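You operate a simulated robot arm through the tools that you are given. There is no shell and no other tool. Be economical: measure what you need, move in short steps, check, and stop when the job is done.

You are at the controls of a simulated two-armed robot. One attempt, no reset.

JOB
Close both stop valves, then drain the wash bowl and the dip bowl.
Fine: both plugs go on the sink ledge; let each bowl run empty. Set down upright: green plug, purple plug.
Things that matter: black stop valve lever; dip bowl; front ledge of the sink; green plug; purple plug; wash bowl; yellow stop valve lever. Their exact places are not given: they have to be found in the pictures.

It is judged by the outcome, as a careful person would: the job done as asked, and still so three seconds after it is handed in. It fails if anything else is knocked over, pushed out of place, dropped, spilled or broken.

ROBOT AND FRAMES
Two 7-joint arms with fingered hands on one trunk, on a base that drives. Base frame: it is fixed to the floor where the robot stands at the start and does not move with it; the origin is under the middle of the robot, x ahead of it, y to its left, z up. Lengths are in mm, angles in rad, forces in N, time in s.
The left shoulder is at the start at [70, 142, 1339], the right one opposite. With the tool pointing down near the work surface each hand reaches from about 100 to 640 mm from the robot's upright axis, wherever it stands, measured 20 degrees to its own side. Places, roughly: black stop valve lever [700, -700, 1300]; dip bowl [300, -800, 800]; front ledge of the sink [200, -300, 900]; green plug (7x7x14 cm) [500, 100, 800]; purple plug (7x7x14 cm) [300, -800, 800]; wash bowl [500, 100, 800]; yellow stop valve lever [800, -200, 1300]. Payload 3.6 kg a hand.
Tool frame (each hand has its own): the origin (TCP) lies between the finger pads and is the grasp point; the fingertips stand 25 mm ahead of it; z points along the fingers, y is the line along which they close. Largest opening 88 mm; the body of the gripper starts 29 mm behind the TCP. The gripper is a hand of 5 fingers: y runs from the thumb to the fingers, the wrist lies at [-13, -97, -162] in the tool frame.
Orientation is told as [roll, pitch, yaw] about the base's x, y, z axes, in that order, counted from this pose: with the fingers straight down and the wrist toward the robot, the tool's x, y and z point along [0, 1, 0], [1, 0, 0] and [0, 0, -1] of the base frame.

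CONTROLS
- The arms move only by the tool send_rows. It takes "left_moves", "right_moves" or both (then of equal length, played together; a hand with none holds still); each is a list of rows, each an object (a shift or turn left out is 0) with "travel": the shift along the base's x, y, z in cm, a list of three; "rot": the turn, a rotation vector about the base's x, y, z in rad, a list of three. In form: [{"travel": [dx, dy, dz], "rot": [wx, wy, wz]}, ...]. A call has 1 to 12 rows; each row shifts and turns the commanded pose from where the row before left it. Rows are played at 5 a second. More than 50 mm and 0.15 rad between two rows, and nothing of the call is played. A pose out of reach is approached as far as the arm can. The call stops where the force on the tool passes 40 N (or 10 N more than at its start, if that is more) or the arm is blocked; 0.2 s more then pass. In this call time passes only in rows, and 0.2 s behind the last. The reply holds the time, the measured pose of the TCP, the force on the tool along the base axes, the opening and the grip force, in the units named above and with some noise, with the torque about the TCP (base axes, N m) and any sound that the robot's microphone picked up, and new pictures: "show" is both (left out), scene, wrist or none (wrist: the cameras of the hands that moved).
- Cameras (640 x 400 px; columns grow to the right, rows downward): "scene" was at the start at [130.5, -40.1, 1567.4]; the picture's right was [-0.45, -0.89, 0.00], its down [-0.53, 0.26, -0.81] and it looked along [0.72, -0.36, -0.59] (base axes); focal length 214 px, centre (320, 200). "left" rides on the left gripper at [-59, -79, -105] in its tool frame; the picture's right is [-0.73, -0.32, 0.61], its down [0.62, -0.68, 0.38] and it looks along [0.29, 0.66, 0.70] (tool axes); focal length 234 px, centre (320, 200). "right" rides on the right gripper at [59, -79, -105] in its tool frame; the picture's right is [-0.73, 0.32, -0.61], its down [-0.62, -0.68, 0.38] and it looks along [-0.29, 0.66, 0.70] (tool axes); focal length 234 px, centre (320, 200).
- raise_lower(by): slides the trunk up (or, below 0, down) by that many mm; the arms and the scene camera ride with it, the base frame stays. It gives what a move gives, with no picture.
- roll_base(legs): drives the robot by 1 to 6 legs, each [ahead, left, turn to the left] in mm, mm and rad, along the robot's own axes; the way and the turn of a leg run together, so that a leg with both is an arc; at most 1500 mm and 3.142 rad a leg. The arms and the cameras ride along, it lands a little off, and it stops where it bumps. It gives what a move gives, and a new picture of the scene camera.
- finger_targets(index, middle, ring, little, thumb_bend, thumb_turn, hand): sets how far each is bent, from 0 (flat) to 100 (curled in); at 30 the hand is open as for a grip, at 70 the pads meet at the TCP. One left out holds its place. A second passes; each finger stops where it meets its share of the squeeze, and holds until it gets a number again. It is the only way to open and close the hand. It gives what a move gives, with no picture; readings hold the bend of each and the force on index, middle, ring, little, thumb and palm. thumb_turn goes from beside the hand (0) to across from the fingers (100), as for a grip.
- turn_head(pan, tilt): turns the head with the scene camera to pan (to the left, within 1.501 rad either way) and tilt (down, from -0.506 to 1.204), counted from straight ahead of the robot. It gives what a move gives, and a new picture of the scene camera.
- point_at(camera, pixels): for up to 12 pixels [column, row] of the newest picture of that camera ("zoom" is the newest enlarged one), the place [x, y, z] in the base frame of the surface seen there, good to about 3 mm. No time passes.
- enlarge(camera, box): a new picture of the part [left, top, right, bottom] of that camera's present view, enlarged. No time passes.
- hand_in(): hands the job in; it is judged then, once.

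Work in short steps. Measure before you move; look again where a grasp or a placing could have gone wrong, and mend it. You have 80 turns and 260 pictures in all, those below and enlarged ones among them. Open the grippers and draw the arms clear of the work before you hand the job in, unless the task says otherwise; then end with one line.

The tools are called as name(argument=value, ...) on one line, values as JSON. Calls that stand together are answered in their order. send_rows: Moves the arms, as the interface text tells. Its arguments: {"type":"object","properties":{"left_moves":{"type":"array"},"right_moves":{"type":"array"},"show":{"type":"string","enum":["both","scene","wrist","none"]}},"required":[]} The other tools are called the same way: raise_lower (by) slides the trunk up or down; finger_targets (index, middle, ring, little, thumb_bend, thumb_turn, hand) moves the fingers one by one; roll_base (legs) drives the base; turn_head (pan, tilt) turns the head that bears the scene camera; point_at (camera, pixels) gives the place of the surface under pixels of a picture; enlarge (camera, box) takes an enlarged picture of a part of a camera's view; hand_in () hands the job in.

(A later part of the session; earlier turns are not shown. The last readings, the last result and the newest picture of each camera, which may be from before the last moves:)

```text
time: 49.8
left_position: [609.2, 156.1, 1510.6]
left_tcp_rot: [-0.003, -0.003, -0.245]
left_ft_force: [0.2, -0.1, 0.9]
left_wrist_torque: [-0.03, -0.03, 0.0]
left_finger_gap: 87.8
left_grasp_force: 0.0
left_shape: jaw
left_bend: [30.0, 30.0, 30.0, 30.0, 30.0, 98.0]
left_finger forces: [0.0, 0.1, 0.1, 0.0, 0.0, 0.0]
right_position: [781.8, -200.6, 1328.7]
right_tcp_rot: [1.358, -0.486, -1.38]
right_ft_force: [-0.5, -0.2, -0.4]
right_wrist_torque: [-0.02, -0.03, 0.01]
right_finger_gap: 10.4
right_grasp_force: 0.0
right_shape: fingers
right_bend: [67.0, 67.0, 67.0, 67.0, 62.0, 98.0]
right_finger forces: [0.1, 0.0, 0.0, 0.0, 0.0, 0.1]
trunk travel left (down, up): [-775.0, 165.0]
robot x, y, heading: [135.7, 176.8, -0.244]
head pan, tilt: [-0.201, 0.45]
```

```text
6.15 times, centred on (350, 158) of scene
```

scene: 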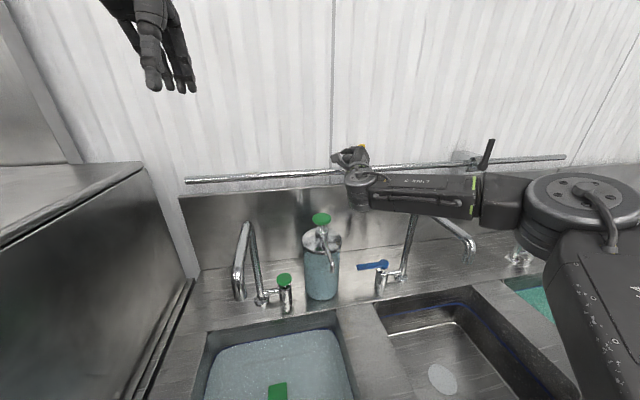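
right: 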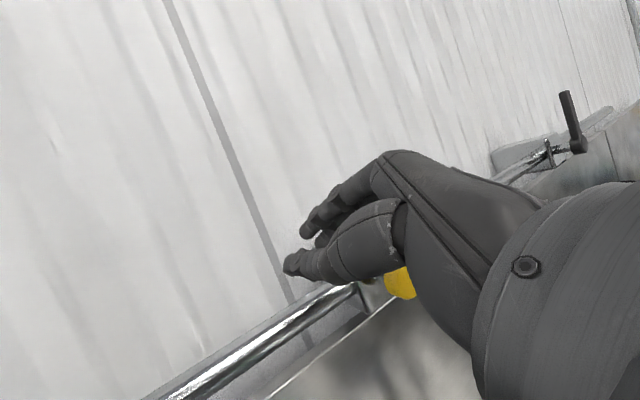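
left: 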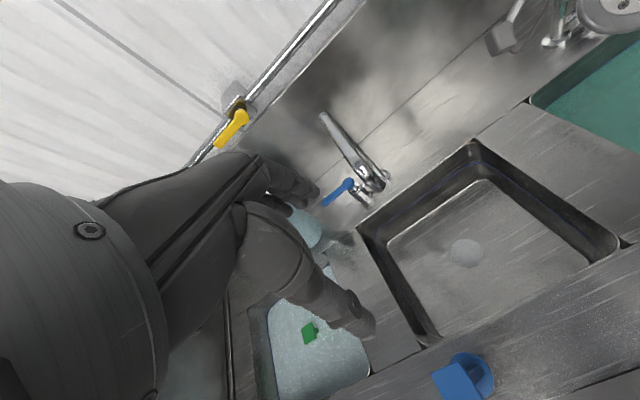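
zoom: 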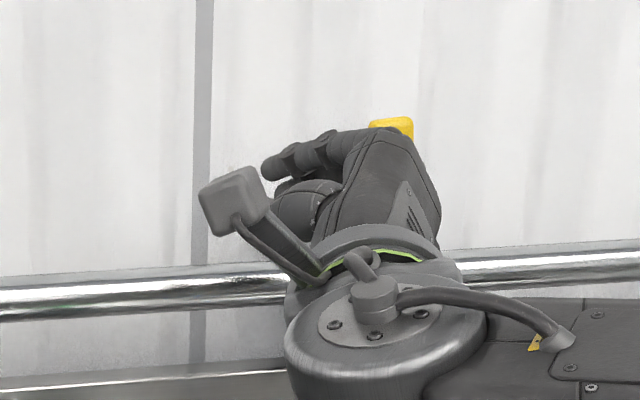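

The hand is left of the lever with no contact yet. I push right in small steps, watching the force.

send_rows(right_moves=[{"travel": [-0.15, -0.58, 0]}, {"travel": [-0.15, -0.58, 0]}], show="none")

enlarge(camera="scene", box=[300, 125, 400, 190])

```text
time: 50.4
left_position: [606.7, 156.7, 1510.5]
left_tcp_rot: [-0.002, -0.004, -0.244]
left_ft_force: [-0.5, 1.2, 0.2]
left_wrist_torque: [-0.02, -0.01, 0.02]
left_finger_gap: 87.8
left_grasp_force: 0.1
left_shape: jaw
left_bend: [30.0, 30.0, 30.0, 30.0, 30.0, 98.0]
left_finger forces: [0.1, 0.0, 0.1, 0.0, 0.0, 0.0]
right_position: [778.0, -212.7, 1329.9]
right_tcp_rot: [1.357, -0.485, -1.382]
right_ft_force: [-0.1, 0.4, 0.4]
right_wrist_torque: [-0.02, -0.03, 0.04]
right_finger_gap: 10.4
right_grasp_force: 0.0
right_shape: fingers
right_bend: [67.0, 67.0, 67.0, 67.0, 62.0, 98.0]
right_finger forces: [0.0, 0.1, 0.1, 0.0, 0.0, 0.0]
trunk travel left (down, up): [-775.0, 165.0]
robot x, y, heading: [137.0, 174.0, -0.244]
head pan, tilt: [-0.201, 0.45]
```

```text
6.15 times, centred on (350, 158) of scene
```

zoom: 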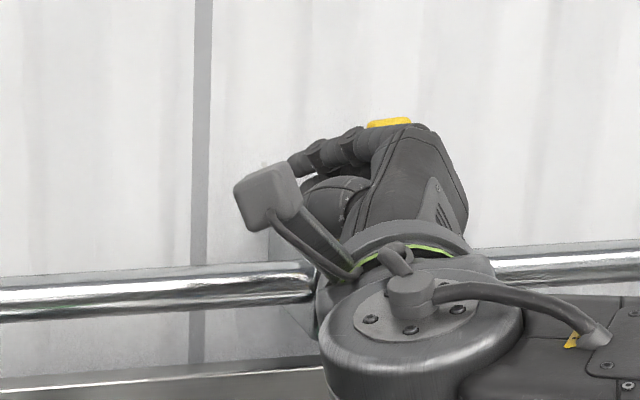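

No contact: the hand is slightly in front of the lever's plane. I advance 18 mm deeper and continue to push right gently.

send_rows(right_moves=[{"travel": [1.74, -0.45, 0]}, {"travel": [-0.15, -0.58, 0]}, {"travel": [-0.15, -0.58, 0]}], show="wrist")

enlarge(camera="scene", box=[300, 125, 400, 190])

```text
time: 51.2
left_position: [607.0, 163.7, 1511.6]
left_tcp_rot: [-0.006, -0.005, -0.244]
left_ft_force: [0.3, 0.6, -0.3]
left_wrist_torque: [0.0, 0.0, 0.01]
left_finger_gap: 87.9
left_grasp_force: 0.0
left_shape: jaw
left_bend: [30.0, 30.0, 30.0, 30.0, 30.0, 98.0]
left_finger forces: [0.0, 0.1, 0.0, 0.1, 0.0, 0.0]
right_position: [790.5, -219.6, 1332.7]
right_tcp_rot: [1.357, -0.49, -1.377]
right_ft_force: [-3.5, 13.4, -1.3]
right_wrist_torque: [0.01, -0.03, -0.2]
right_finger_gap: 10.3
right_grasp_force: 7.3
right_shape: fingers
right_bend: [67.0, 70.0, 70.0, 67.0, 62.0, 98.0]
right_finger forces: [0.1, 7.2, 6.5, 0.1, 0.0, 0.0]
trunk travel left (down, up): [-775.0, 165.0]
robot x, y, heading: [138.3, 177.5, -0.245]
head pan, tilt: [-0.201, 0.45]
```

right: 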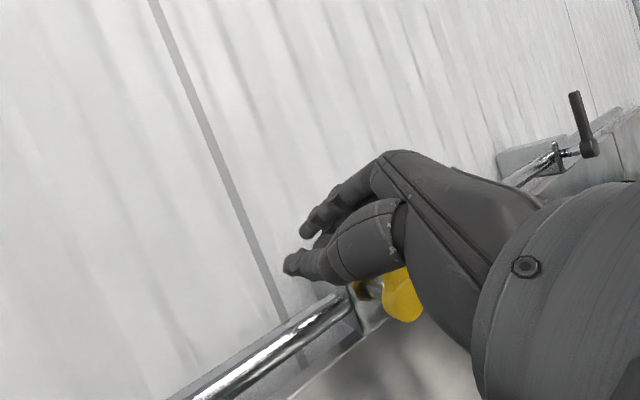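

```text
6.15 times, centred on (350, 158) of scene
```

zoom: 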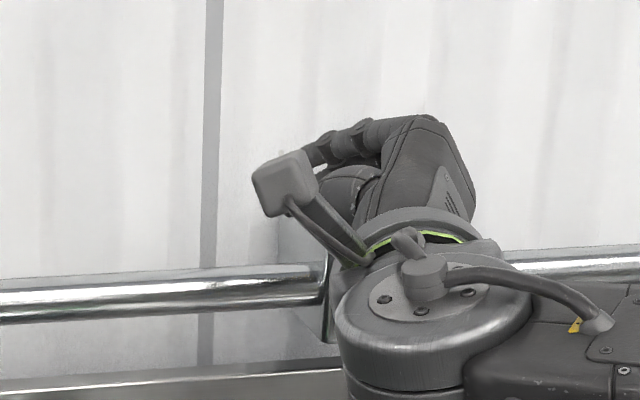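

The lever pushes back with 13 N, much more than its turning friction, so it is at its stop. I back off left, retract, and check its angle.

send_rows(right_moves=[{"travel": [0.3, 1.16, 0]}, {"travel": [0.25, 0.97, 0]}, {"travel": [-2.9, 0.75, 0]}, {"travel": [-2.9, 0.75, 0]}, {"travel": [-3.87, 1.0, 1]}, {"travel": [-3.87, 1.0, 2], "rot": [-0.145, 0.037, 0]}, {"travel": [-1.5, -2.5, 2], "rot": [-0.145, 0.037, 0]}, {"travel": [-1.5, -2.5, 0], "rot": [-0.145, 0.037, 0]}, {"travel": [-1.0, -2.5, 0], "rot": [-0.145, 0.037, 0]}, {"travel": [-1.0, -2.5, 0], "rot": [-0.145, 0.037, 0]}, {"travel": [-1.0, -2.5, 0], "rot": [-0.145, 0.037, 0]}], show="scene")

enlarge(camera="scene", box=[300, 125, 400, 190])

```text
time: 53.6
left_position: [607.7, 154.5, 1510.7]
left_tcp_rot: [0.0, -0.007, -0.244]
left_ft_force: [0.5, 0.1, 0.0]
left_wrist_torque: [0.03, -0.02, 0.02]
left_finger_gap: 87.8
left_grasp_force: 0.0
left_shape: jaw
left_bend: [30.0, 30.0, 30.0, 30.0, 30.0, 98.0]
left_finger forces: [0.1, 0.1, 0.0, 0.1, 0.0, 0.0]
right_position: [601.3, -299.1, 1382.0]
right_tcp_rot: [0.37, -1.161, -0.588]
right_ft_force: [0.3, -0.7, -0.9]
right_wrist_torque: [0.01, 0.0, 0.0]
right_finger_gap: 10.2
right_grasp_force: 0.0
right_shape: fingers
right_bend: [67.0, 67.0, 67.0, 67.0, 62.0, 98.0]
right_finger forces: [0.1, 0.0, 0.0, 0.0, 0.1, 0.0]
trunk travel left (down, up): [-775.0, 165.0]
robot x, y, heading: [133.9, 179.0, -0.248]
head pan, tilt: [-0.201, 0.45]
```

scene: 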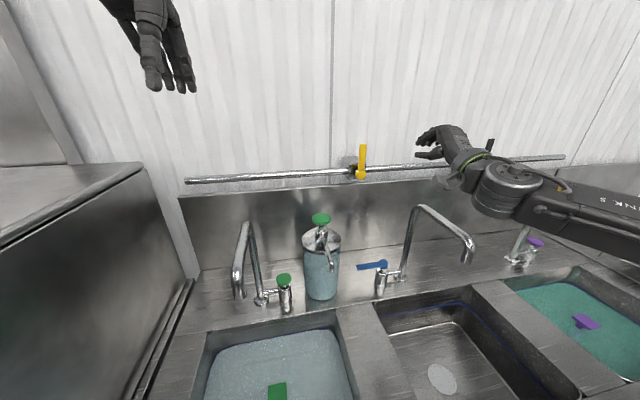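

```text
6.15 times, centred on (350, 158) of scene
```

zoom: 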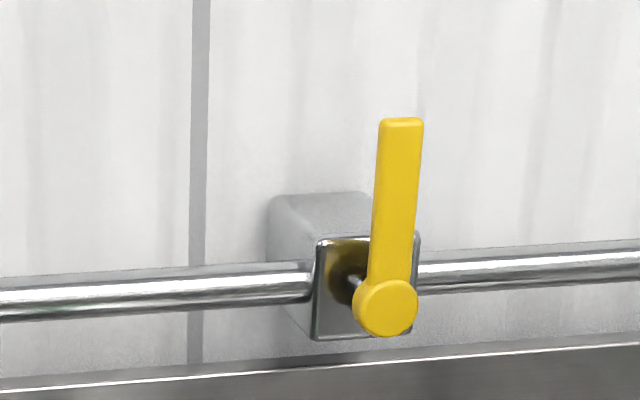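

Both valves are closed. Next is the green plug with the left hand: I drive back 87 mm and right 124 mm, and lower the trunk by 100 mm.

roll_base(legs=[[-87, -124, -0.004]])

raise_lower(by=-100)

turn_head(pan=0.25, tilt=0.9)

enlarge(camera="scene", box=[220, 120, 420, 245])

```text
time: 55.0
left_position: [495.7, 54.8, 1509.4]
left_tcp_rot: [-0.003, -0.002, -0.254]
left_ft_force: [-0.3, 0.8, 0.2]
left_wrist_torque: [-0.02, 0.02, 0.03]
left_finger_gap: 87.5
left_grasp_force: 0.1
left_shape: jaw
left_bend: [30.0, 30.0, 30.0, 30.0, 30.0, 98.0]
left_finger forces: [0.0, 0.0, 0.0, 0.0, 0.0, 0.0]
right_position: [486.5, -398.7, 1382.9]
right_tcp_rot: [0.367, -1.159, -0.593]
right_ft_force: [0.1, -0.4, -0.2]
right_wrist_torque: [0.01, 0.02, -0.03]
right_finger_gap: 10.2
right_grasp_force: 0.0
right_shape: fingers
right_bend: [67.0, 67.0, 67.0, 67.0, 62.0, 98.0]
right_finger forces: [0.0, 0.1, 0.1, 0.1, 0.0, 0.0]
trunk travel left (down, up): [-775.0, 165.0]
robot x, y, heading: [25.7, 76.8, -0.253]
head pan, tilt: [-0.201, 0.45]
```

scene: 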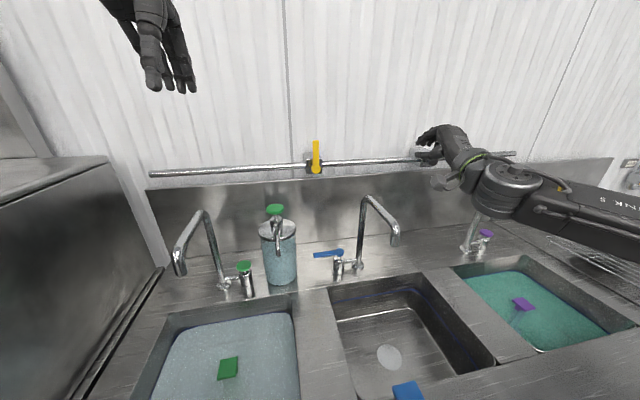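

```text
time: 56.3
left_position: [492.4, 53.0, 1409.9]
left_tcp_rot: [-0.002, -0.004, -0.253]
left_ft_force: [-0.6, 0.6, 0.2]
left_wrist_torque: [0.03, 0.01, 0.01]
left_finger_gap: 87.7
left_grasp_force: 0.0
left_shape: jaw
left_bend: [30.0, 30.0, 30.0, 30.0, 30.0, 98.0]
left_finger forces: [0.1, 0.0, 0.0, 0.0, 0.0, 0.0]
right_position: [484.8, -401.1, 1282.9]
right_tcp_rot: [0.373, -1.16, -0.598]
right_ft_force: [0.1, 0.5, -0.4]
right_wrist_torque: [-0.01, -0.01, -0.01]
right_finger_gap: 10.4
right_grasp_force: 0.1
right_shape: fingers
right_bend: [67.0, 67.0, 67.0, 67.0, 62.0, 98.0]
right_finger forces: [0.1, 0.1, 0.0, 0.1, 0.0, 0.0]
trunk travel left (down, up): [-675.0, 265.0]
robot x, y, heading: [18.3, 75.7, -0.25]
head pan, tilt: [-0.201, 0.45]
```

```text
time: 57.2
left_position: [493.7, 52.2, 1409.4]
left_tcp_rot: [-0.001, -0.004, -0.253]
left_ft_force: [-0.5, -0.2, 0.7]
left_wrist_torque: [0.02, 0.04, 0.0]
left_finger_gap: 87.4
left_grasp_force: 0.1
left_shape: jaw
left_bend: [30.0, 30.0, 30.0, 30.0, 30.0, 98.0]
left_finger forces: [0.0, 0.0, 0.1, 0.1, 0.0, 0.1]
right_position: [484.8, -400.5, 1282.4]
right_tcp_rot: [0.372, -1.16, -0.598]
right_ft_force: [0.2, -1.1, -0.2]
right_wrist_torque: [0.01, -0.04, -0.02]
right_finger_gap: 10.3
right_grasp_force: 0.0
right_shape: fingers
right_bend: [67.0, 67.0, 67.0, 67.0, 62.0, 98.0]
right_finger forces: [0.0, 0.0, 0.0, 0.0, 0.0, 0.0]
trunk travel left (down, up): [-675.0, 265.0]
robot x, y, heading: [21.8, 73.3, -0.253]
head pan, tilt: [0.25, 0.901]
```

scene: 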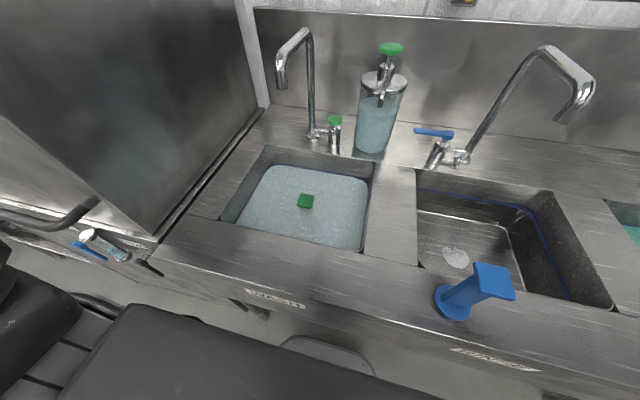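

```text
3.20 times, centred on (320, 182) of scene
```

zoom: 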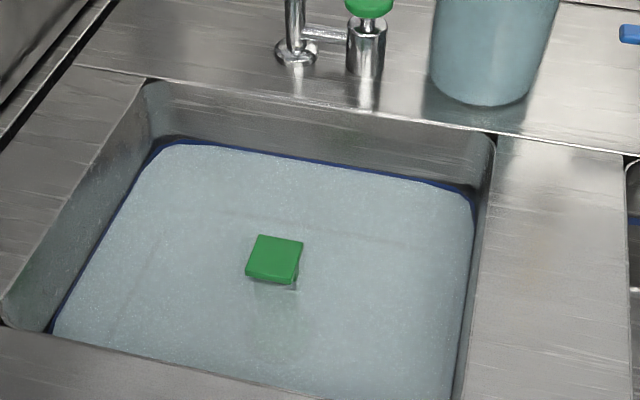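

I enlarge the blue plug to learn the plug's shape, and measure the green top's corners.

enlarge(camera="scene", box=[425, 250, 525, 330])

point_at(camera="zoom", pixels=[[315, 80], [560, 105], [290, 180], [560, 255], [430, 240], [380, 300], [170, 300], [290, 330]])

point_at(camera="scene", pixels=[[301, 196], [313, 197], [299, 206], [311, 207], [306, 201]])

```text
5.00 times, centred on (475, 290) of scene
```

zoom: 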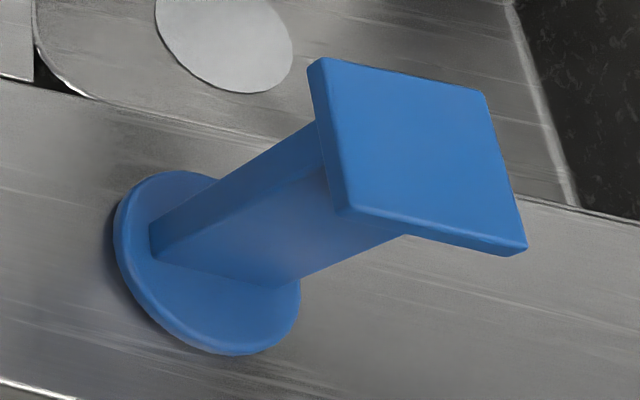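

```text
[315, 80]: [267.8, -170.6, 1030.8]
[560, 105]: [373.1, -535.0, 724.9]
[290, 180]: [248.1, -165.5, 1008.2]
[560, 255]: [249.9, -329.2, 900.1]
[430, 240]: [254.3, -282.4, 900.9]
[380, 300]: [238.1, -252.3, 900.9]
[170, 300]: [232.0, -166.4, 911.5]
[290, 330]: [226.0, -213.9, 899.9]
```

```text
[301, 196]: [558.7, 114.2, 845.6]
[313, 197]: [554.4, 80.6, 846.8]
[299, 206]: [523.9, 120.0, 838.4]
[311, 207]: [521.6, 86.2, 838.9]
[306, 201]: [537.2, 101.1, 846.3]
```

The plug has a 35 mm top plate on a narrower post, over a 70 mm base. I measure the spout's lower end over the wash bowl, since the hand must pass beneath it.

enlarge(camera="scene", box=[250, 10, 410, 160])

point_at(camera="scene", pixels=[[281, 86], [281, 70], [283, 55], [305, 32], [311, 60], [368, 150], [318, 130], [335, 120]])

```text
2.67 times, centred on (330, 85) of scene
```

zoom: 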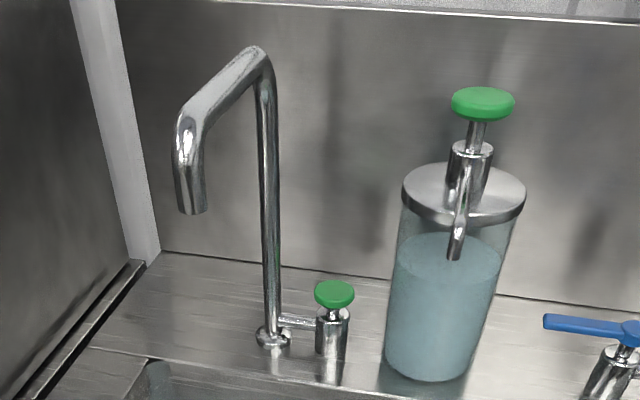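

```text
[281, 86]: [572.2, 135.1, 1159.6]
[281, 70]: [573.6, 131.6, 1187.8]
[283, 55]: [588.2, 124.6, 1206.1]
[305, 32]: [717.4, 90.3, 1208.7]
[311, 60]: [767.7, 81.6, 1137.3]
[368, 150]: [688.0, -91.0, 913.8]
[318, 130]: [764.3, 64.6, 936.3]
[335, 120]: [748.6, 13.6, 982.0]
```

The spout's end is at z≈1150, so I approach from the front. I move the left hand back to d≈370, s≈-232, then descend to z≈964, above ledge height.

send_rows(left_moves=[{"travel": [-2.58, 2.66, 0]}, {"travel": [-2.58, 2.66, 0]}, {"travel": [-2.58, 2.66, 0]}, {"travel": [0, 0, -4.95]}, {"travel": [0, 0, -4.95]}, {"travel": [0, 0, -4.95]}, {"travel": [0, 0, -4.95]}, {"travel": [0, 0, -4.95]}, {"travel": [0, 0, -4.95]}, {"travel": [0, 0, -4.95]}, {"travel": [0, 0, -4.95]}, {"travel": [0, 0, -4.95]}])

```text
time: 59.8
left_position: [492.1, 52.7, 962.1]
left_tcp_rot: [-0.004, -0.005, -0.253]
left_ft_force: [0.1, -0.4, -0.2]
left_wrist_torque: [0.03, 0.03, -0.01]
left_finger_gap: 87.7
left_grasp_force: 0.1
left_shape: jaw
left_bend: [30.0, 30.0, 30.0, 30.0, 30.0, 98.0]
left_finger forces: [0.1, 0.0, 0.1, 0.1, 0.0, 0.0]
left hand out of reach, approached as far as the arm can: row 1, 2, 3
right_position: [486.1, -400.2, 1281.2]
right_tcp_rot: [0.371, -1.16, -0.595]
right_ft_force: [0.6, -1.0, 0.0]
right_wrist_torque: [0.05, -0.01, 0.02]
right_finger_gap: 10.2
right_grasp_force: 0.1
right_shape: fingers
right_bend: [67.0, 67.0, 67.0, 67.0, 62.0, 98.0]
right_finger forces: [0.0, 0.1, 0.1, 0.0, 0.0, 0.0]
trunk travel left (down, up): [-675.0, 265.0]
robot x, y, heading: [17.6, 76.2, -0.255]
head pan, tilt: [0.25, 0.901]
```

scene: 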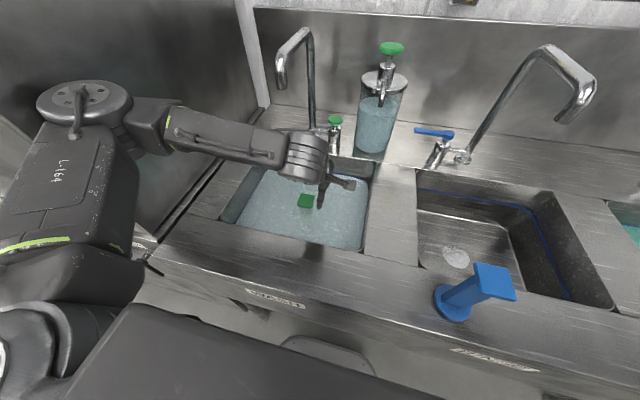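
left: 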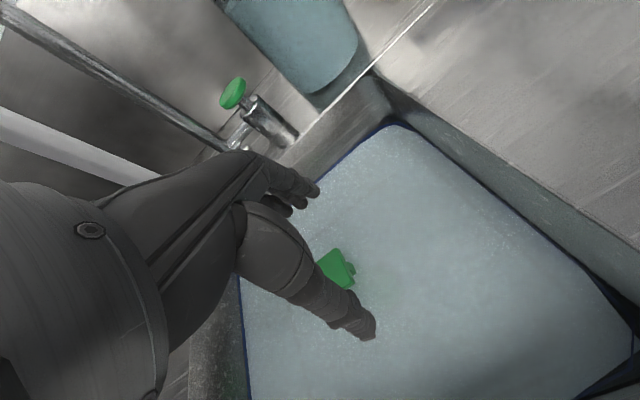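

The hand descended straight down without touching anything, now at z≈962 near the plug. I lower to z≈905 and shift over the plug.

send_rows(left_moves=[{"travel": [0, 0, -2.8]}, {"travel": [0, 0, -2.9]}, {"travel": [2.45, 2.37, 0]}, {"travel": [2.45, 2.37, 0]}])

enlarge(camera="left", box=[200, 120, 480, 330])

```text
time: 60.8
left_position: [542.0, 78.4, 905.4]
left_tcp_rot: [0.02, 0.001, -0.264]
left_ft_force: [0.0, -0.5, 0.6]
left_wrist_torque: [-0.01, 0.0, 0.0]
left_finger_gap: 87.9
left_grasp_force: 0.1
left_shape: jaw
left_bend: [30.0, 30.0, 30.0, 30.0, 30.0, 98.0]
left_finger forces: [0.1, 0.0, 0.0, 0.0, 0.0, 0.1]
right_position: [483.5, -429.3, 1273.8]
right_tcp_rot: [0.416, -1.148, -0.644]
right_ft_force: [-0.2, 0.2, 0.0]
right_wrist_torque: [-0.01, -0.01, -0.02]
right_finger_gap: 10.4
right_grasp_force: 0.2
right_shape: fingers
right_bend: [67.0, 67.0, 67.0, 67.0, 62.0, 98.0]
right_finger forces: [0.1, 0.1, 0.1, 0.1, 0.0, 0.1]
trunk travel left (down, up): [-675.0, 265.0]
robot x, y, heading: [20.7, 73.5, -0.259]
head pan, tilt: [0.25, 0.901]
```

scene: 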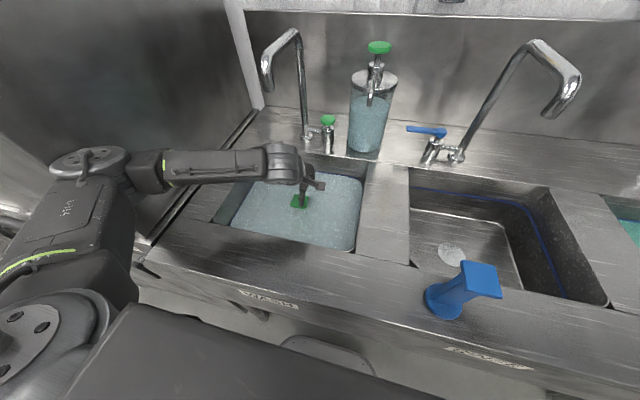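
left: 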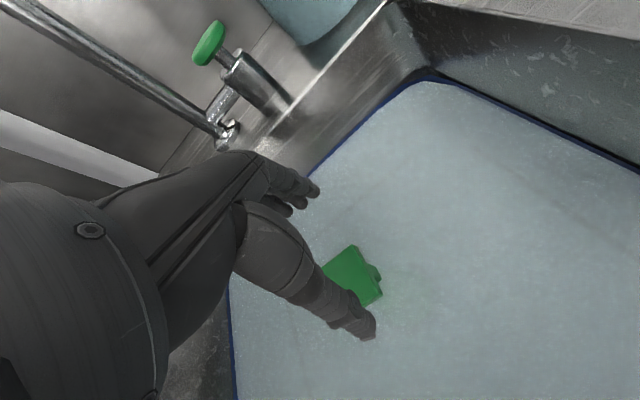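

```text
1.90 times, centred on (340, 225) of left
```

zoom: 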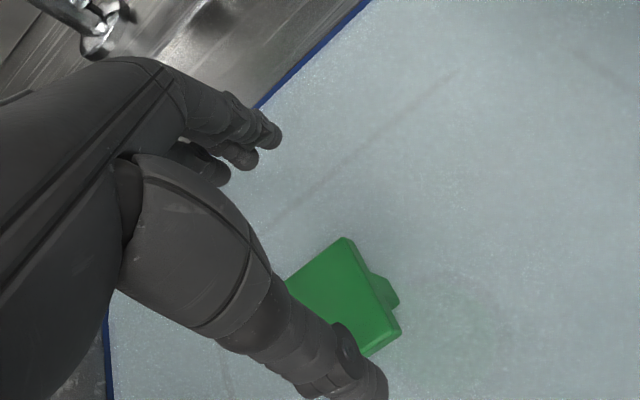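

The whole robot has tilted about 0.02 rad to the right (right hand shifted 29 mm): my left elbow is probably pressing on the appliance. I reverse the last shift at once and measure.

send_rows(left_moves=[{"travel": [-2.45, -2.37, 0]}, {"travel": [-2.45, -2.37, 0]}], show="scene")

point_at(camera="scene", pixels=[[60, 165], [45, 105], [85, 95], [130, 100], [30, 230], [20, 140], [5, 200], [150, 235], [120, 60], [30, 110]])

```text
time: 61.4
left_position: [495.4, 54.6, 904.5]
left_tcp_rot: [-0.003, -0.002, -0.247]
left_ft_force: [0.2, -0.7, 0.7]
left_wrist_torque: [0.0, 0.0, 0.01]
left_finger_gap: 87.7
left_grasp_force: 0.2
left_shape: jaw
left_bend: [30.0, 30.0, 30.0, 30.0, 30.0, 98.0]
left_finger forces: [0.1, 0.1, 0.0, 0.0, 0.0, 0.1]
right_position: [491.5, -399.7, 1279.6]
right_tcp_rot: [0.366, -1.156, -0.591]
right_ft_force: [0.5, -0.1, -0.8]
right_wrist_torque: [-0.01, -0.01, 0.01]
right_finger_gap: 10.4
right_grasp_force: 0.0
right_shape: fingers
right_bend: [67.0, 67.0, 67.0, 67.0, 62.0, 98.0]
right_finger forces: [0.0, 0.0, 0.0, 0.1, 0.0, 0.0]
trunk travel left (down, up): [-675.0, 265.0]
robot x, y, heading: [21.8, 75.5, -0.25]
head pan, tilt: [0.25, 0.901]
```

scene: 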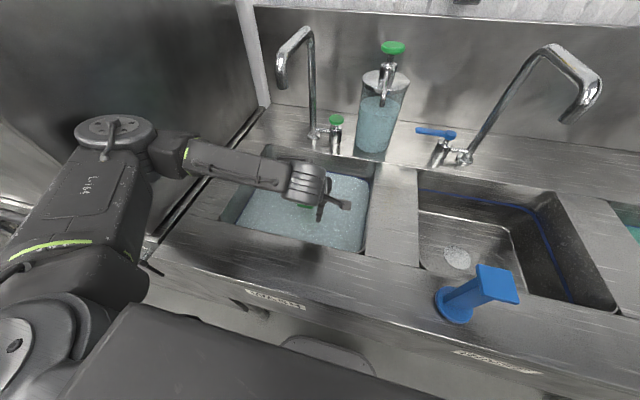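

```text
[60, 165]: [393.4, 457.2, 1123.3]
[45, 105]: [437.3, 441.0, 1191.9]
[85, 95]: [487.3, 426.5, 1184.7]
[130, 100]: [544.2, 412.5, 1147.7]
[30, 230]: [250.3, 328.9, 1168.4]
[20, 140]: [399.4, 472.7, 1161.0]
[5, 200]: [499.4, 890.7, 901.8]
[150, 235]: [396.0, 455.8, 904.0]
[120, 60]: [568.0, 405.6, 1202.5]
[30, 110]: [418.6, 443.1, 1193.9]
```

The robot is level again after backing off. I raise the hand above the rim and drive 150 mm right, so the arm reaches left with the elbow farther from the appliance.

send_rows(left_moves=[{"travel": [0, 0, 4.5]}, {"travel": [0, 0, 4.5]}], show="none")

roll_base(legs=[[0, -150, 0]])

```text
time: 62.0
left_position: [491.3, 55.0, 996.5]
left_tcp_rot: [0.0, -0.003, -0.252]
left_ft_force: [0.4, -0.6, 0.1]
left_wrist_torque: [0.01, 0.0, 0.0]
left_finger_gap: 87.9
left_grasp_force: 0.1
left_shape: jaw
left_bend: [30.0, 30.0, 30.0, 30.0, 30.0, 98.0]
left_finger forces: [0.1, 0.0, 0.0, 0.0, 0.0, 0.0]
right_position: [485.0, -401.6, 1281.7]
right_tcp_rot: [0.374, -1.158, -0.602]
right_ft_force: [-0.4, -0.3, 0.2]
right_wrist_torque: [0.03, 0.0, 0.03]
right_finger_gap: 10.0
right_grasp_force: 0.0
right_shape: fingers
right_bend: [67.0, 67.0, 67.0, 67.0, 62.0, 98.0]
right_finger forces: [0.0, 0.0, 0.1, 0.0, 0.1, 0.0]
trunk travel left (down, up): [-675.0, 265.0]
robot x, y, heading: [24.1, 75.0, -0.25]
head pan, tilt: [0.25, 0.901]
```

```text
time: 63.4
left_position: [455.1, -86.7, 996.7]
left_tcp_rot: [-0.002, -0.002, -0.252]
left_ft_force: [0.3, 0.2, 0.4]
left_wrist_torque: [-0.03, -0.02, 0.01]
left_finger_gap: 87.8
left_grasp_force: 0.0
left_shape: jaw
left_bend: [30.0, 30.0, 30.0, 30.0, 30.0, 98.0]
left_finger forces: [0.0, 0.1, 0.0, 0.0, 0.1, 0.0]
right_position: [449.7, -539.8, 1283.0]
right_tcp_rot: [0.371, -1.16, -0.596]
right_ft_force: [0.0, -0.6, 0.2]
right_wrist_torque: [-0.03, 0.0, -0.02]
right_finger_gap: 10.0
right_grasp_force: 0.1
right_shape: fingers
right_bend: [67.0, 67.0, 67.0, 67.0, 62.0, 98.0]
right_finger forces: [0.0, 0.0, 0.0, 0.1, 0.0, 0.1]
trunk travel left (down, up): [-675.0, 265.0]
robot x, y, heading: [-14.8, -66.6, -0.249]
head pan, tilt: [0.25, 0.901]
```

scene: 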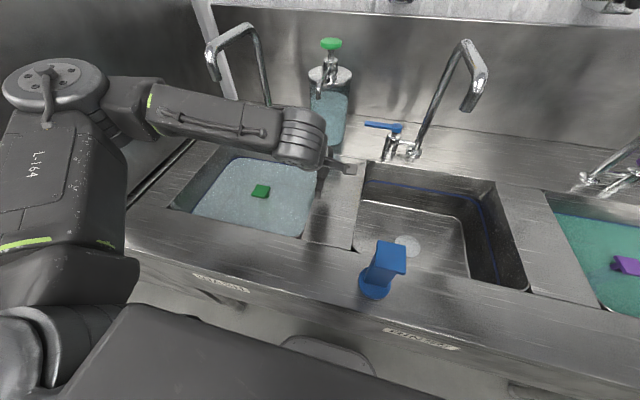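

Now the robot is at s≈68. I move the left hand left over the wash bowl at z≈996, then check the elbow and tilt.

send_rows(left_moves=[{"travel": [0.58, 4.04, 0]}, {"travel": [0.58, 4.04, 0]}, {"travel": [0.58, 4.04, 0]}, {"travel": [0.58, 4.04, 0]}, {"travel": [0.58, 4.04, 0]}])

```text
time: 64.6
left_position: [487.3, 116.4, 997.3]
left_tcp_rot: [-0.001, -0.004, -0.252]
left_ft_force: [1.0, -0.5, 0.3]
left_wrist_torque: [-0.03, 0.01, -0.01]
left_finger_gap: 87.7
left_grasp_force: 0.2
left_shape: jaw
left_bend: [30.0, 30.0, 30.0, 30.0, 30.0, 98.0]
left_finger forces: [0.1, 0.0, 0.0, 0.0, 0.0, 0.0]
right_position: [447.9, -542.7, 1282.6]
right_tcp_rot: [0.373, -1.16, -0.596]
right_ft_force: [0.9, -0.3, 0.3]
right_wrist_torque: [0.0, -0.03, -0.04]
right_finger_gap: 10.2
right_grasp_force: 0.0
right_shape: fingers
right_bend: [67.0, 67.0, 67.0, 67.0, 62.0, 98.0]
right_finger forces: [0.0, 0.1, 0.0, 0.0, 0.0, 0.0]
trunk travel left (down, up): [-675.0, 265.0]
robot x, y, heading: [-16.8, -65.2, -0.251]
head pan, tilt: [0.25, 0.901]
```

scene: 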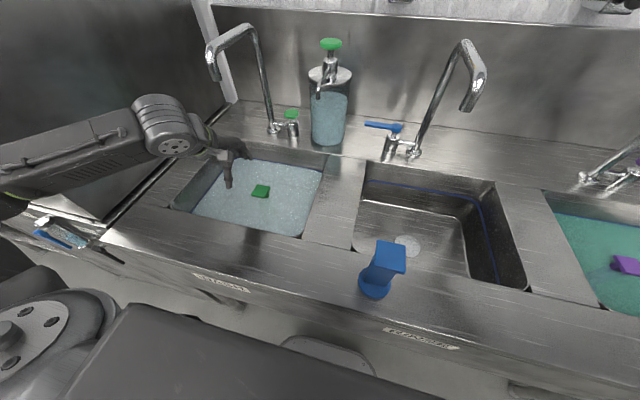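
left: 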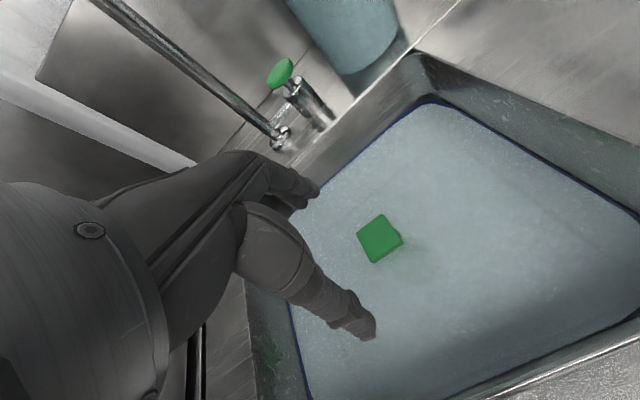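

No tilt now. I check how close the forearm and elbow are to the appliance.

point_at(camera="scene", pixels=[[20, 160], [60, 150], [10, 195], [110, 130], [165, 110], [60, 310]])

turn_head(pan=0.7, tilt=0.9)

```text
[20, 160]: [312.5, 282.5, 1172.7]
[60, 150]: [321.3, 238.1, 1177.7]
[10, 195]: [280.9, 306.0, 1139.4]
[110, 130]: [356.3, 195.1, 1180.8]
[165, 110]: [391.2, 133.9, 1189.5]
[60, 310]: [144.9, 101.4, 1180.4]
```

```text
time: 65.5
left_position: [487.7, 115.5, 997.3]
left_tcp_rot: [-0.001, -0.003, -0.25]
left_ft_force: [0.2, 0.0, 0.4]
left_wrist_torque: [-0.03, -0.01, -0.01]
left_finger_gap: 87.9
left_grasp_force: 0.1
left_shape: jaw
left_bend: [30.0, 30.0, 30.0, 30.0, 30.0, 98.0]
left_finger forces: [0.1, 0.0, 0.0, 0.0, 0.1, 0.0]
right_position: [450.1, -542.2, 1281.8]
right_tcp_rot: [0.37, -1.162, -0.596]
right_ft_force: [0.0, 0.8, -0.2]
right_wrist_torque: [0.01, 0.02, 0.01]
right_finger_gap: 10.4
right_grasp_force: 0.1
right_shape: fingers
right_bend: [67.0, 67.0, 67.0, 67.0, 62.0, 98.0]
right_finger forces: [0.1, 0.0, 0.1, 0.1, 0.0, 0.0]
trunk travel left (down, up): [-675.0, 265.0]
robot x, y, heading: [-16.3, -67.5, -0.246]
head pan, tilt: [0.7, 0.901]
```

scene: 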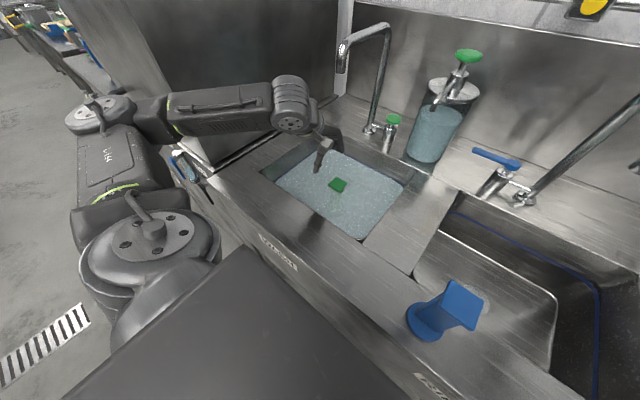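

I measure the elbow and the appliance's front corner in this view.

point_at(camera="scene", pixels=[[95, 112], [130, 105], [160, 115], [125, 60], [205, 165], [185, 165], [100, 30], [75, 120], [70, 5], [150, 85]])

enlarge(camera="scene", box=[40, 40, 280, 200])

```text
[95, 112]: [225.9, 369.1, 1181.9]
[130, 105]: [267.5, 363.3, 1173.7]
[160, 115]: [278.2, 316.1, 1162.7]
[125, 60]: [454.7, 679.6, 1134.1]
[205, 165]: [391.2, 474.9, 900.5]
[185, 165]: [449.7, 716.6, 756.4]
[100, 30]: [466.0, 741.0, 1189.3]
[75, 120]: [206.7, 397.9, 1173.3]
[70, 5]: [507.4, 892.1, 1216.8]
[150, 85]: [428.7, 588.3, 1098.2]
```

```text
2.50 times, centred on (160, 120) of scene
```

zoom: 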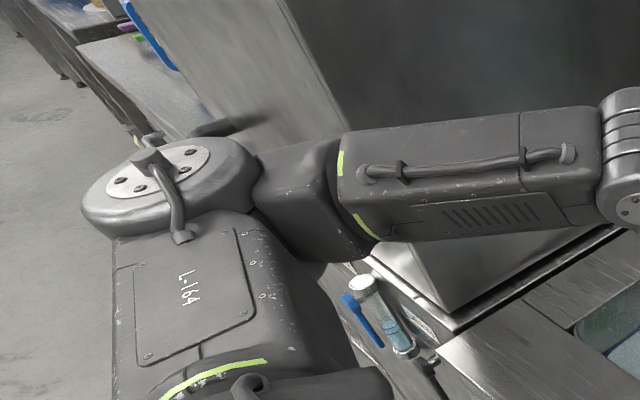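

The elbow (d≈127, s≈-413) is clear of the appliance front (d≈268, s<-537). I lower to z≈905 and move over the plug at (541,100).

send_rows(left_moves=[{"travel": [0, 0, -4.6]}, {"travel": [0, 0, -4.6]}, {"travel": [2.67, -0.8, 0]}, {"travel": [2.67, -0.8, 0]}])

enlarge(camera="left", box=[200, 120, 480, 330])

```text
time: 66.5
left_position: [538.4, 99.2, 900.3]
left_tcp_rot: [-0.001, -0.003, -0.252]
left_ft_force: [0.0, 1.1, -0.2]
left_wrist_torque: [0.0, 0.01, -0.01]
left_finger_gap: 87.8
left_grasp_force: 0.1
left_shape: jaw
left_bend: [30.0, 30.0, 30.0, 30.0, 30.0, 98.0]
left_finger forces: [0.1, 0.0, 0.0, 0.0, 0.0, 0.0]
right_position: [451.2, -541.3, 1281.4]
right_tcp_rot: [0.373, -1.157, -0.595]
right_ft_force: [-0.3, 0.1, 0.4]
right_wrist_torque: [0.01, -0.01, -0.01]
right_finger_gap: 10.3
right_grasp_force: 0.1
right_shape: fingers
right_bend: [67.0, 67.0, 67.0, 67.0, 62.0, 98.0]
right_finger forces: [0.0, 0.1, 0.0, 0.0, 0.0, 0.0]
trunk travel left (down, up): [-675.0, 265.0]
robot x, y, heading: [-16.3, -64.7, -0.248]
head pan, tilt: [0.7, 0.901]
```

scene: 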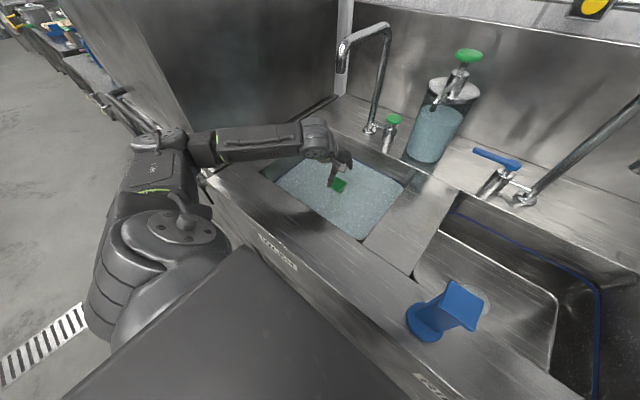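
left: 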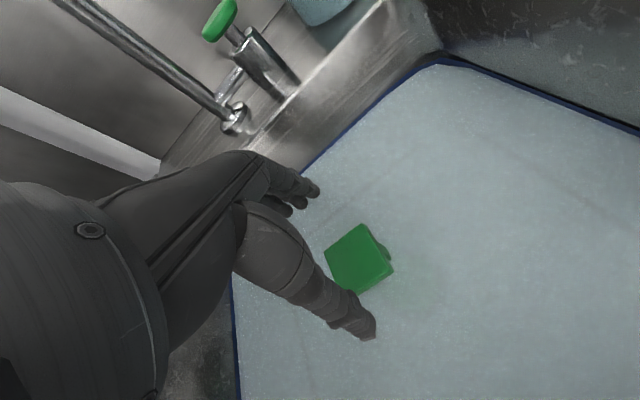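

```text
1.90 times, centred on (340, 225) of left
```

zoom: 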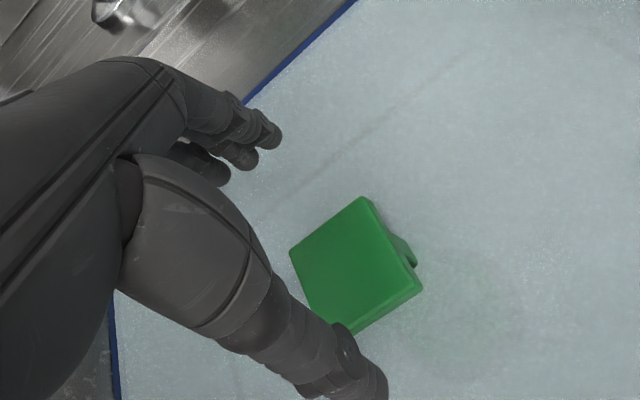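

I verify the plate corners from the left wrist camera to centre the grasp.

point_at(camera="zoom", pixels=[[292, 250], [364, 200], [420, 290], [350, 328], [358, 265], [400, 250], [412, 262]])

```text
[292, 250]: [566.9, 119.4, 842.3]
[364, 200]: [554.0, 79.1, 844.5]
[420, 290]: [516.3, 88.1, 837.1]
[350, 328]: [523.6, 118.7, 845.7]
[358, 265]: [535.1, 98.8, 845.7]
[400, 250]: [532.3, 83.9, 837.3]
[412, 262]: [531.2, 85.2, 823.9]
```

The plate centre is at about (540,101) and square with the hand. I descend 78 mm so the pads sit just below the plate.

send_rows(left_moves=[{"travel": [0.2, 0.2, -1.95]}, {"travel": [0, 0, -1.95]}, {"travel": [0, 0, -1.95]}, {"travel": [0, 0, -1.95]}], show="wrist")

finger_targets(hand="left", index=68, middle=68, ring=68, little=68, thumb_bend=68)

enlarge(camera="left", box=[200, 120, 480, 330])

```text
time: 67.5
left_position: [539.6, 100.0, 826.7]
left_tcp_rot: [-0.002, -0.003, -0.252]
left_ft_force: [-0.7, 0.3, -0.7]
left_wrist_torque: [-0.02, 0.02, 0.0]
left_finger_gap: 87.6
left_grasp_force: 0.2
left_shape: jaw
left_bend: [30.0, 30.0, 30.0, 30.0, 30.0, 98.0]
left_finger forces: [0.1, 0.0, 0.0, 0.1, 0.0, 0.1]
right_position: [449.9, -542.7, 1282.6]
right_tcp_rot: [0.37, -1.16, -0.594]
right_ft_force: [0.3, 0.0, 0.0]
right_wrist_torque: [-0.01, 0.01, -0.02]
right_finger_gap: 10.0
right_grasp_force: 0.1
right_shape: fingers
right_bend: [67.0, 67.0, 67.0, 67.0, 62.0, 98.0]
right_finger forces: [0.1, 0.1, 0.0, 0.1, 0.0, 0.0]
trunk travel left (down, up): [-675.0, 265.0]
robot x, y, heading: [-16.3, -64.4, -0.251]
head pan, tilt: [0.7, 0.901]
```

left: 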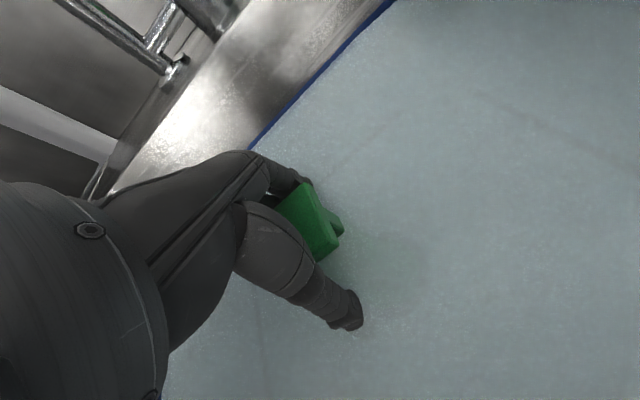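

```text
time: 68.5
left_position: [540.5, 101.4, 826.1]
left_tcp_rot: [-0.002, -0.003, -0.253]
left_ft_force: [0.6, -0.8, -0.6]
left_wrist_torque: [0.0, -0.03, 0.01]
left_finger_gap: 29.3
left_grasp_force: 18.9
left_shape: fingers
left_bend: [55.0, 66.0, 66.0, 68.0, 58.0, 97.0]
left_finger forces: [16.0, 1.7, 1.6, 0.1, 18.8, 0.1]
right_position: [450.2, -542.7, 1283.1]
right_tcp_rot: [0.372, -1.161, -0.596]
right_ft_force: [-0.7, 0.1, -0.2]
right_wrist_torque: [0.01, 0.0, -0.02]
right_finger_gap: 10.2
right_grasp_force: 0.0
right_shape: fingers
right_bend: [67.0, 67.0, 67.0, 67.0, 62.0, 98.0]
right_finger forces: [0.0, 0.0, 0.1, 0.0, 0.0, 0.0]
trunk travel left (down, up): [-675.0, 265.0]
robot x, y, heading: [-14.3, -67.4, -0.247]
head pan, tilt: [0.7, 0.901]
```

```text
1.90 times, centred on (340, 225) of left
```

zoom: 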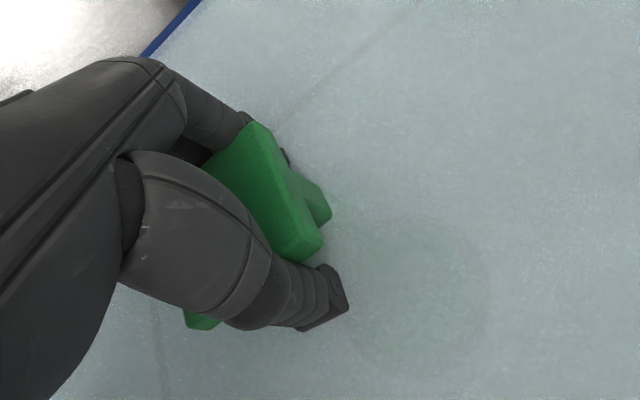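

Index and thumb grip the post below the plate with about 19 N. I lift slowly and watch the force.

send_rows(left_moves=[{"travel": [0, 0, 1.0]}, {"travel": [0, 0, 1.0]}, {"travel": [0, 0, 1.5]}])

```text
time: 69.3
left_position: [539.6, 100.9, 863.3]
left_tcp_rot: [-0.001, -0.004, -0.251]
left_ft_force: [0.0, 1.1, -1.7]
left_wrist_torque: [-0.02, 0.06, -0.01]
left_finger_gap: 29.1
left_grasp_force: 18.9
left_shape: fingers
left_bend: [56.0, 66.0, 66.0, 68.0, 58.0, 97.0]
left_finger forces: [15.8, 1.5, 1.4, 0.0, 18.8, 0.0]
right_position: [450.6, -542.5, 1281.5]
right_tcp_rot: [0.372, -1.161, -0.598]
right_ft_force: [0.4, -0.3, 0.0]
right_wrist_torque: [0.02, -0.02, -0.02]
right_finger_gap: 10.1
right_grasp_force: 0.0
right_shape: fingers
right_bend: [67.0, 67.0, 67.0, 67.0, 62.0, 98.0]
right_finger forces: [0.1, 0.0, 0.0, 0.0, 0.1, 0.1]
trunk travel left (down, up): [-675.0, 265.0]
robot x, y, heading: [-15.5, -63.2, -0.247]
head pan, tilt: [0.7, 0.901]
```

scene: 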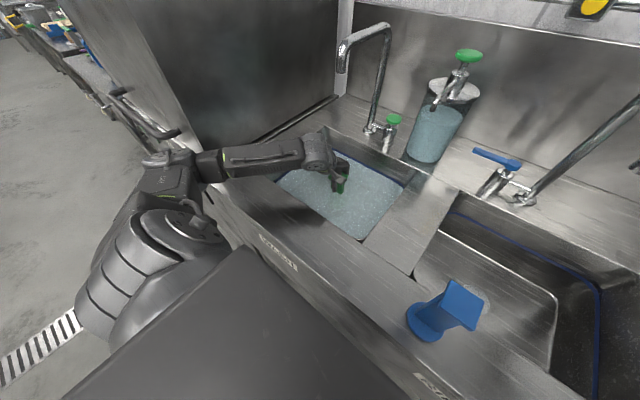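
left: 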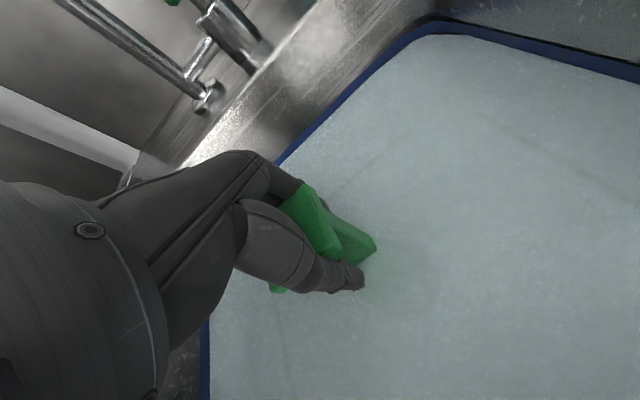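

The plug is out (1.7 N extra, and it follows the hand). I move back 60 mm within the bowl to clear the spout, then rise until the base is above the ledge.

send_rows(left_moves=[{"travel": [-2.9, 0.75, 2.0]}, {"travel": [-2.9, 0.75, 2.0]}, {"travel": [0, 0, 4.0]}, {"travel": [0, 0, 4.0]}, {"travel": [0, 0, 4.0]}, {"travel": [0, 0, 3.5]}])

enlarge(camera="scene", box=[220, 80, 440, 250])

```text
time: 70.7
left_position: [482.4, 115.6, 1056.9]
left_tcp_rot: [-0.002, -0.003, -0.251]
left_ft_force: [-0.4, 0.0, -1.5]
left_wrist_torque: [0.02, -0.04, 0.0]
left_finger_gap: 28.9
left_grasp_force: 17.8
left_shape: fingers
left_bend: [56.0, 66.0, 66.0, 68.0, 59.0, 97.0]
left_finger forces: [15.2, 1.7, 1.4, 0.0, 18.2, 0.1]
right_position: [448.9, -542.5, 1282.7]
right_tcp_rot: [0.375, -1.16, -0.597]
right_ft_force: [-0.6, -0.5, -1.3]
right_wrist_torque: [0.04, -0.02, 0.01]
right_finger_gap: 10.5
right_grasp_force: 0.0
right_shape: fingers
right_bend: [67.0, 67.0, 67.0, 67.0, 62.0, 98.0]
right_finger forces: [0.1, 0.0, 0.1, 0.1, 0.0, 0.0]
trunk travel left (down, up): [-675.0, 265.0]
robot x, y, heading: [-14.8, -67.0, -0.247]
head pan, tilt: [0.7, 0.901]
```

scene: 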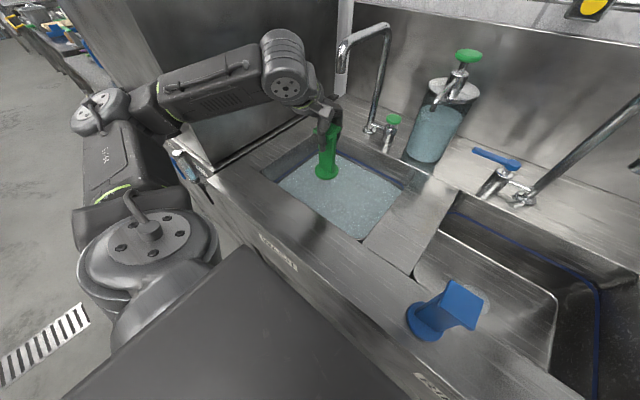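
left: 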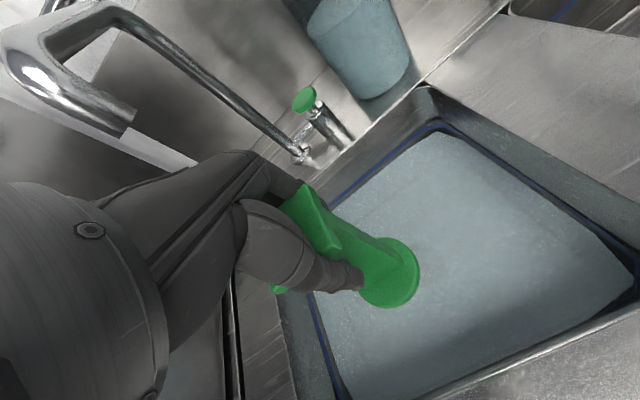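

```text
2.35 times, centred on (330, 165) of scene
```

zoom: 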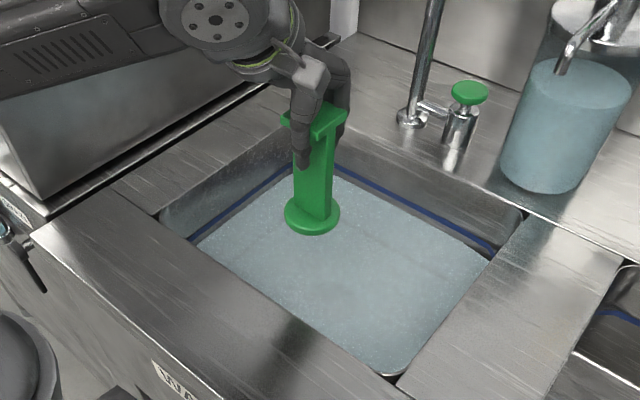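

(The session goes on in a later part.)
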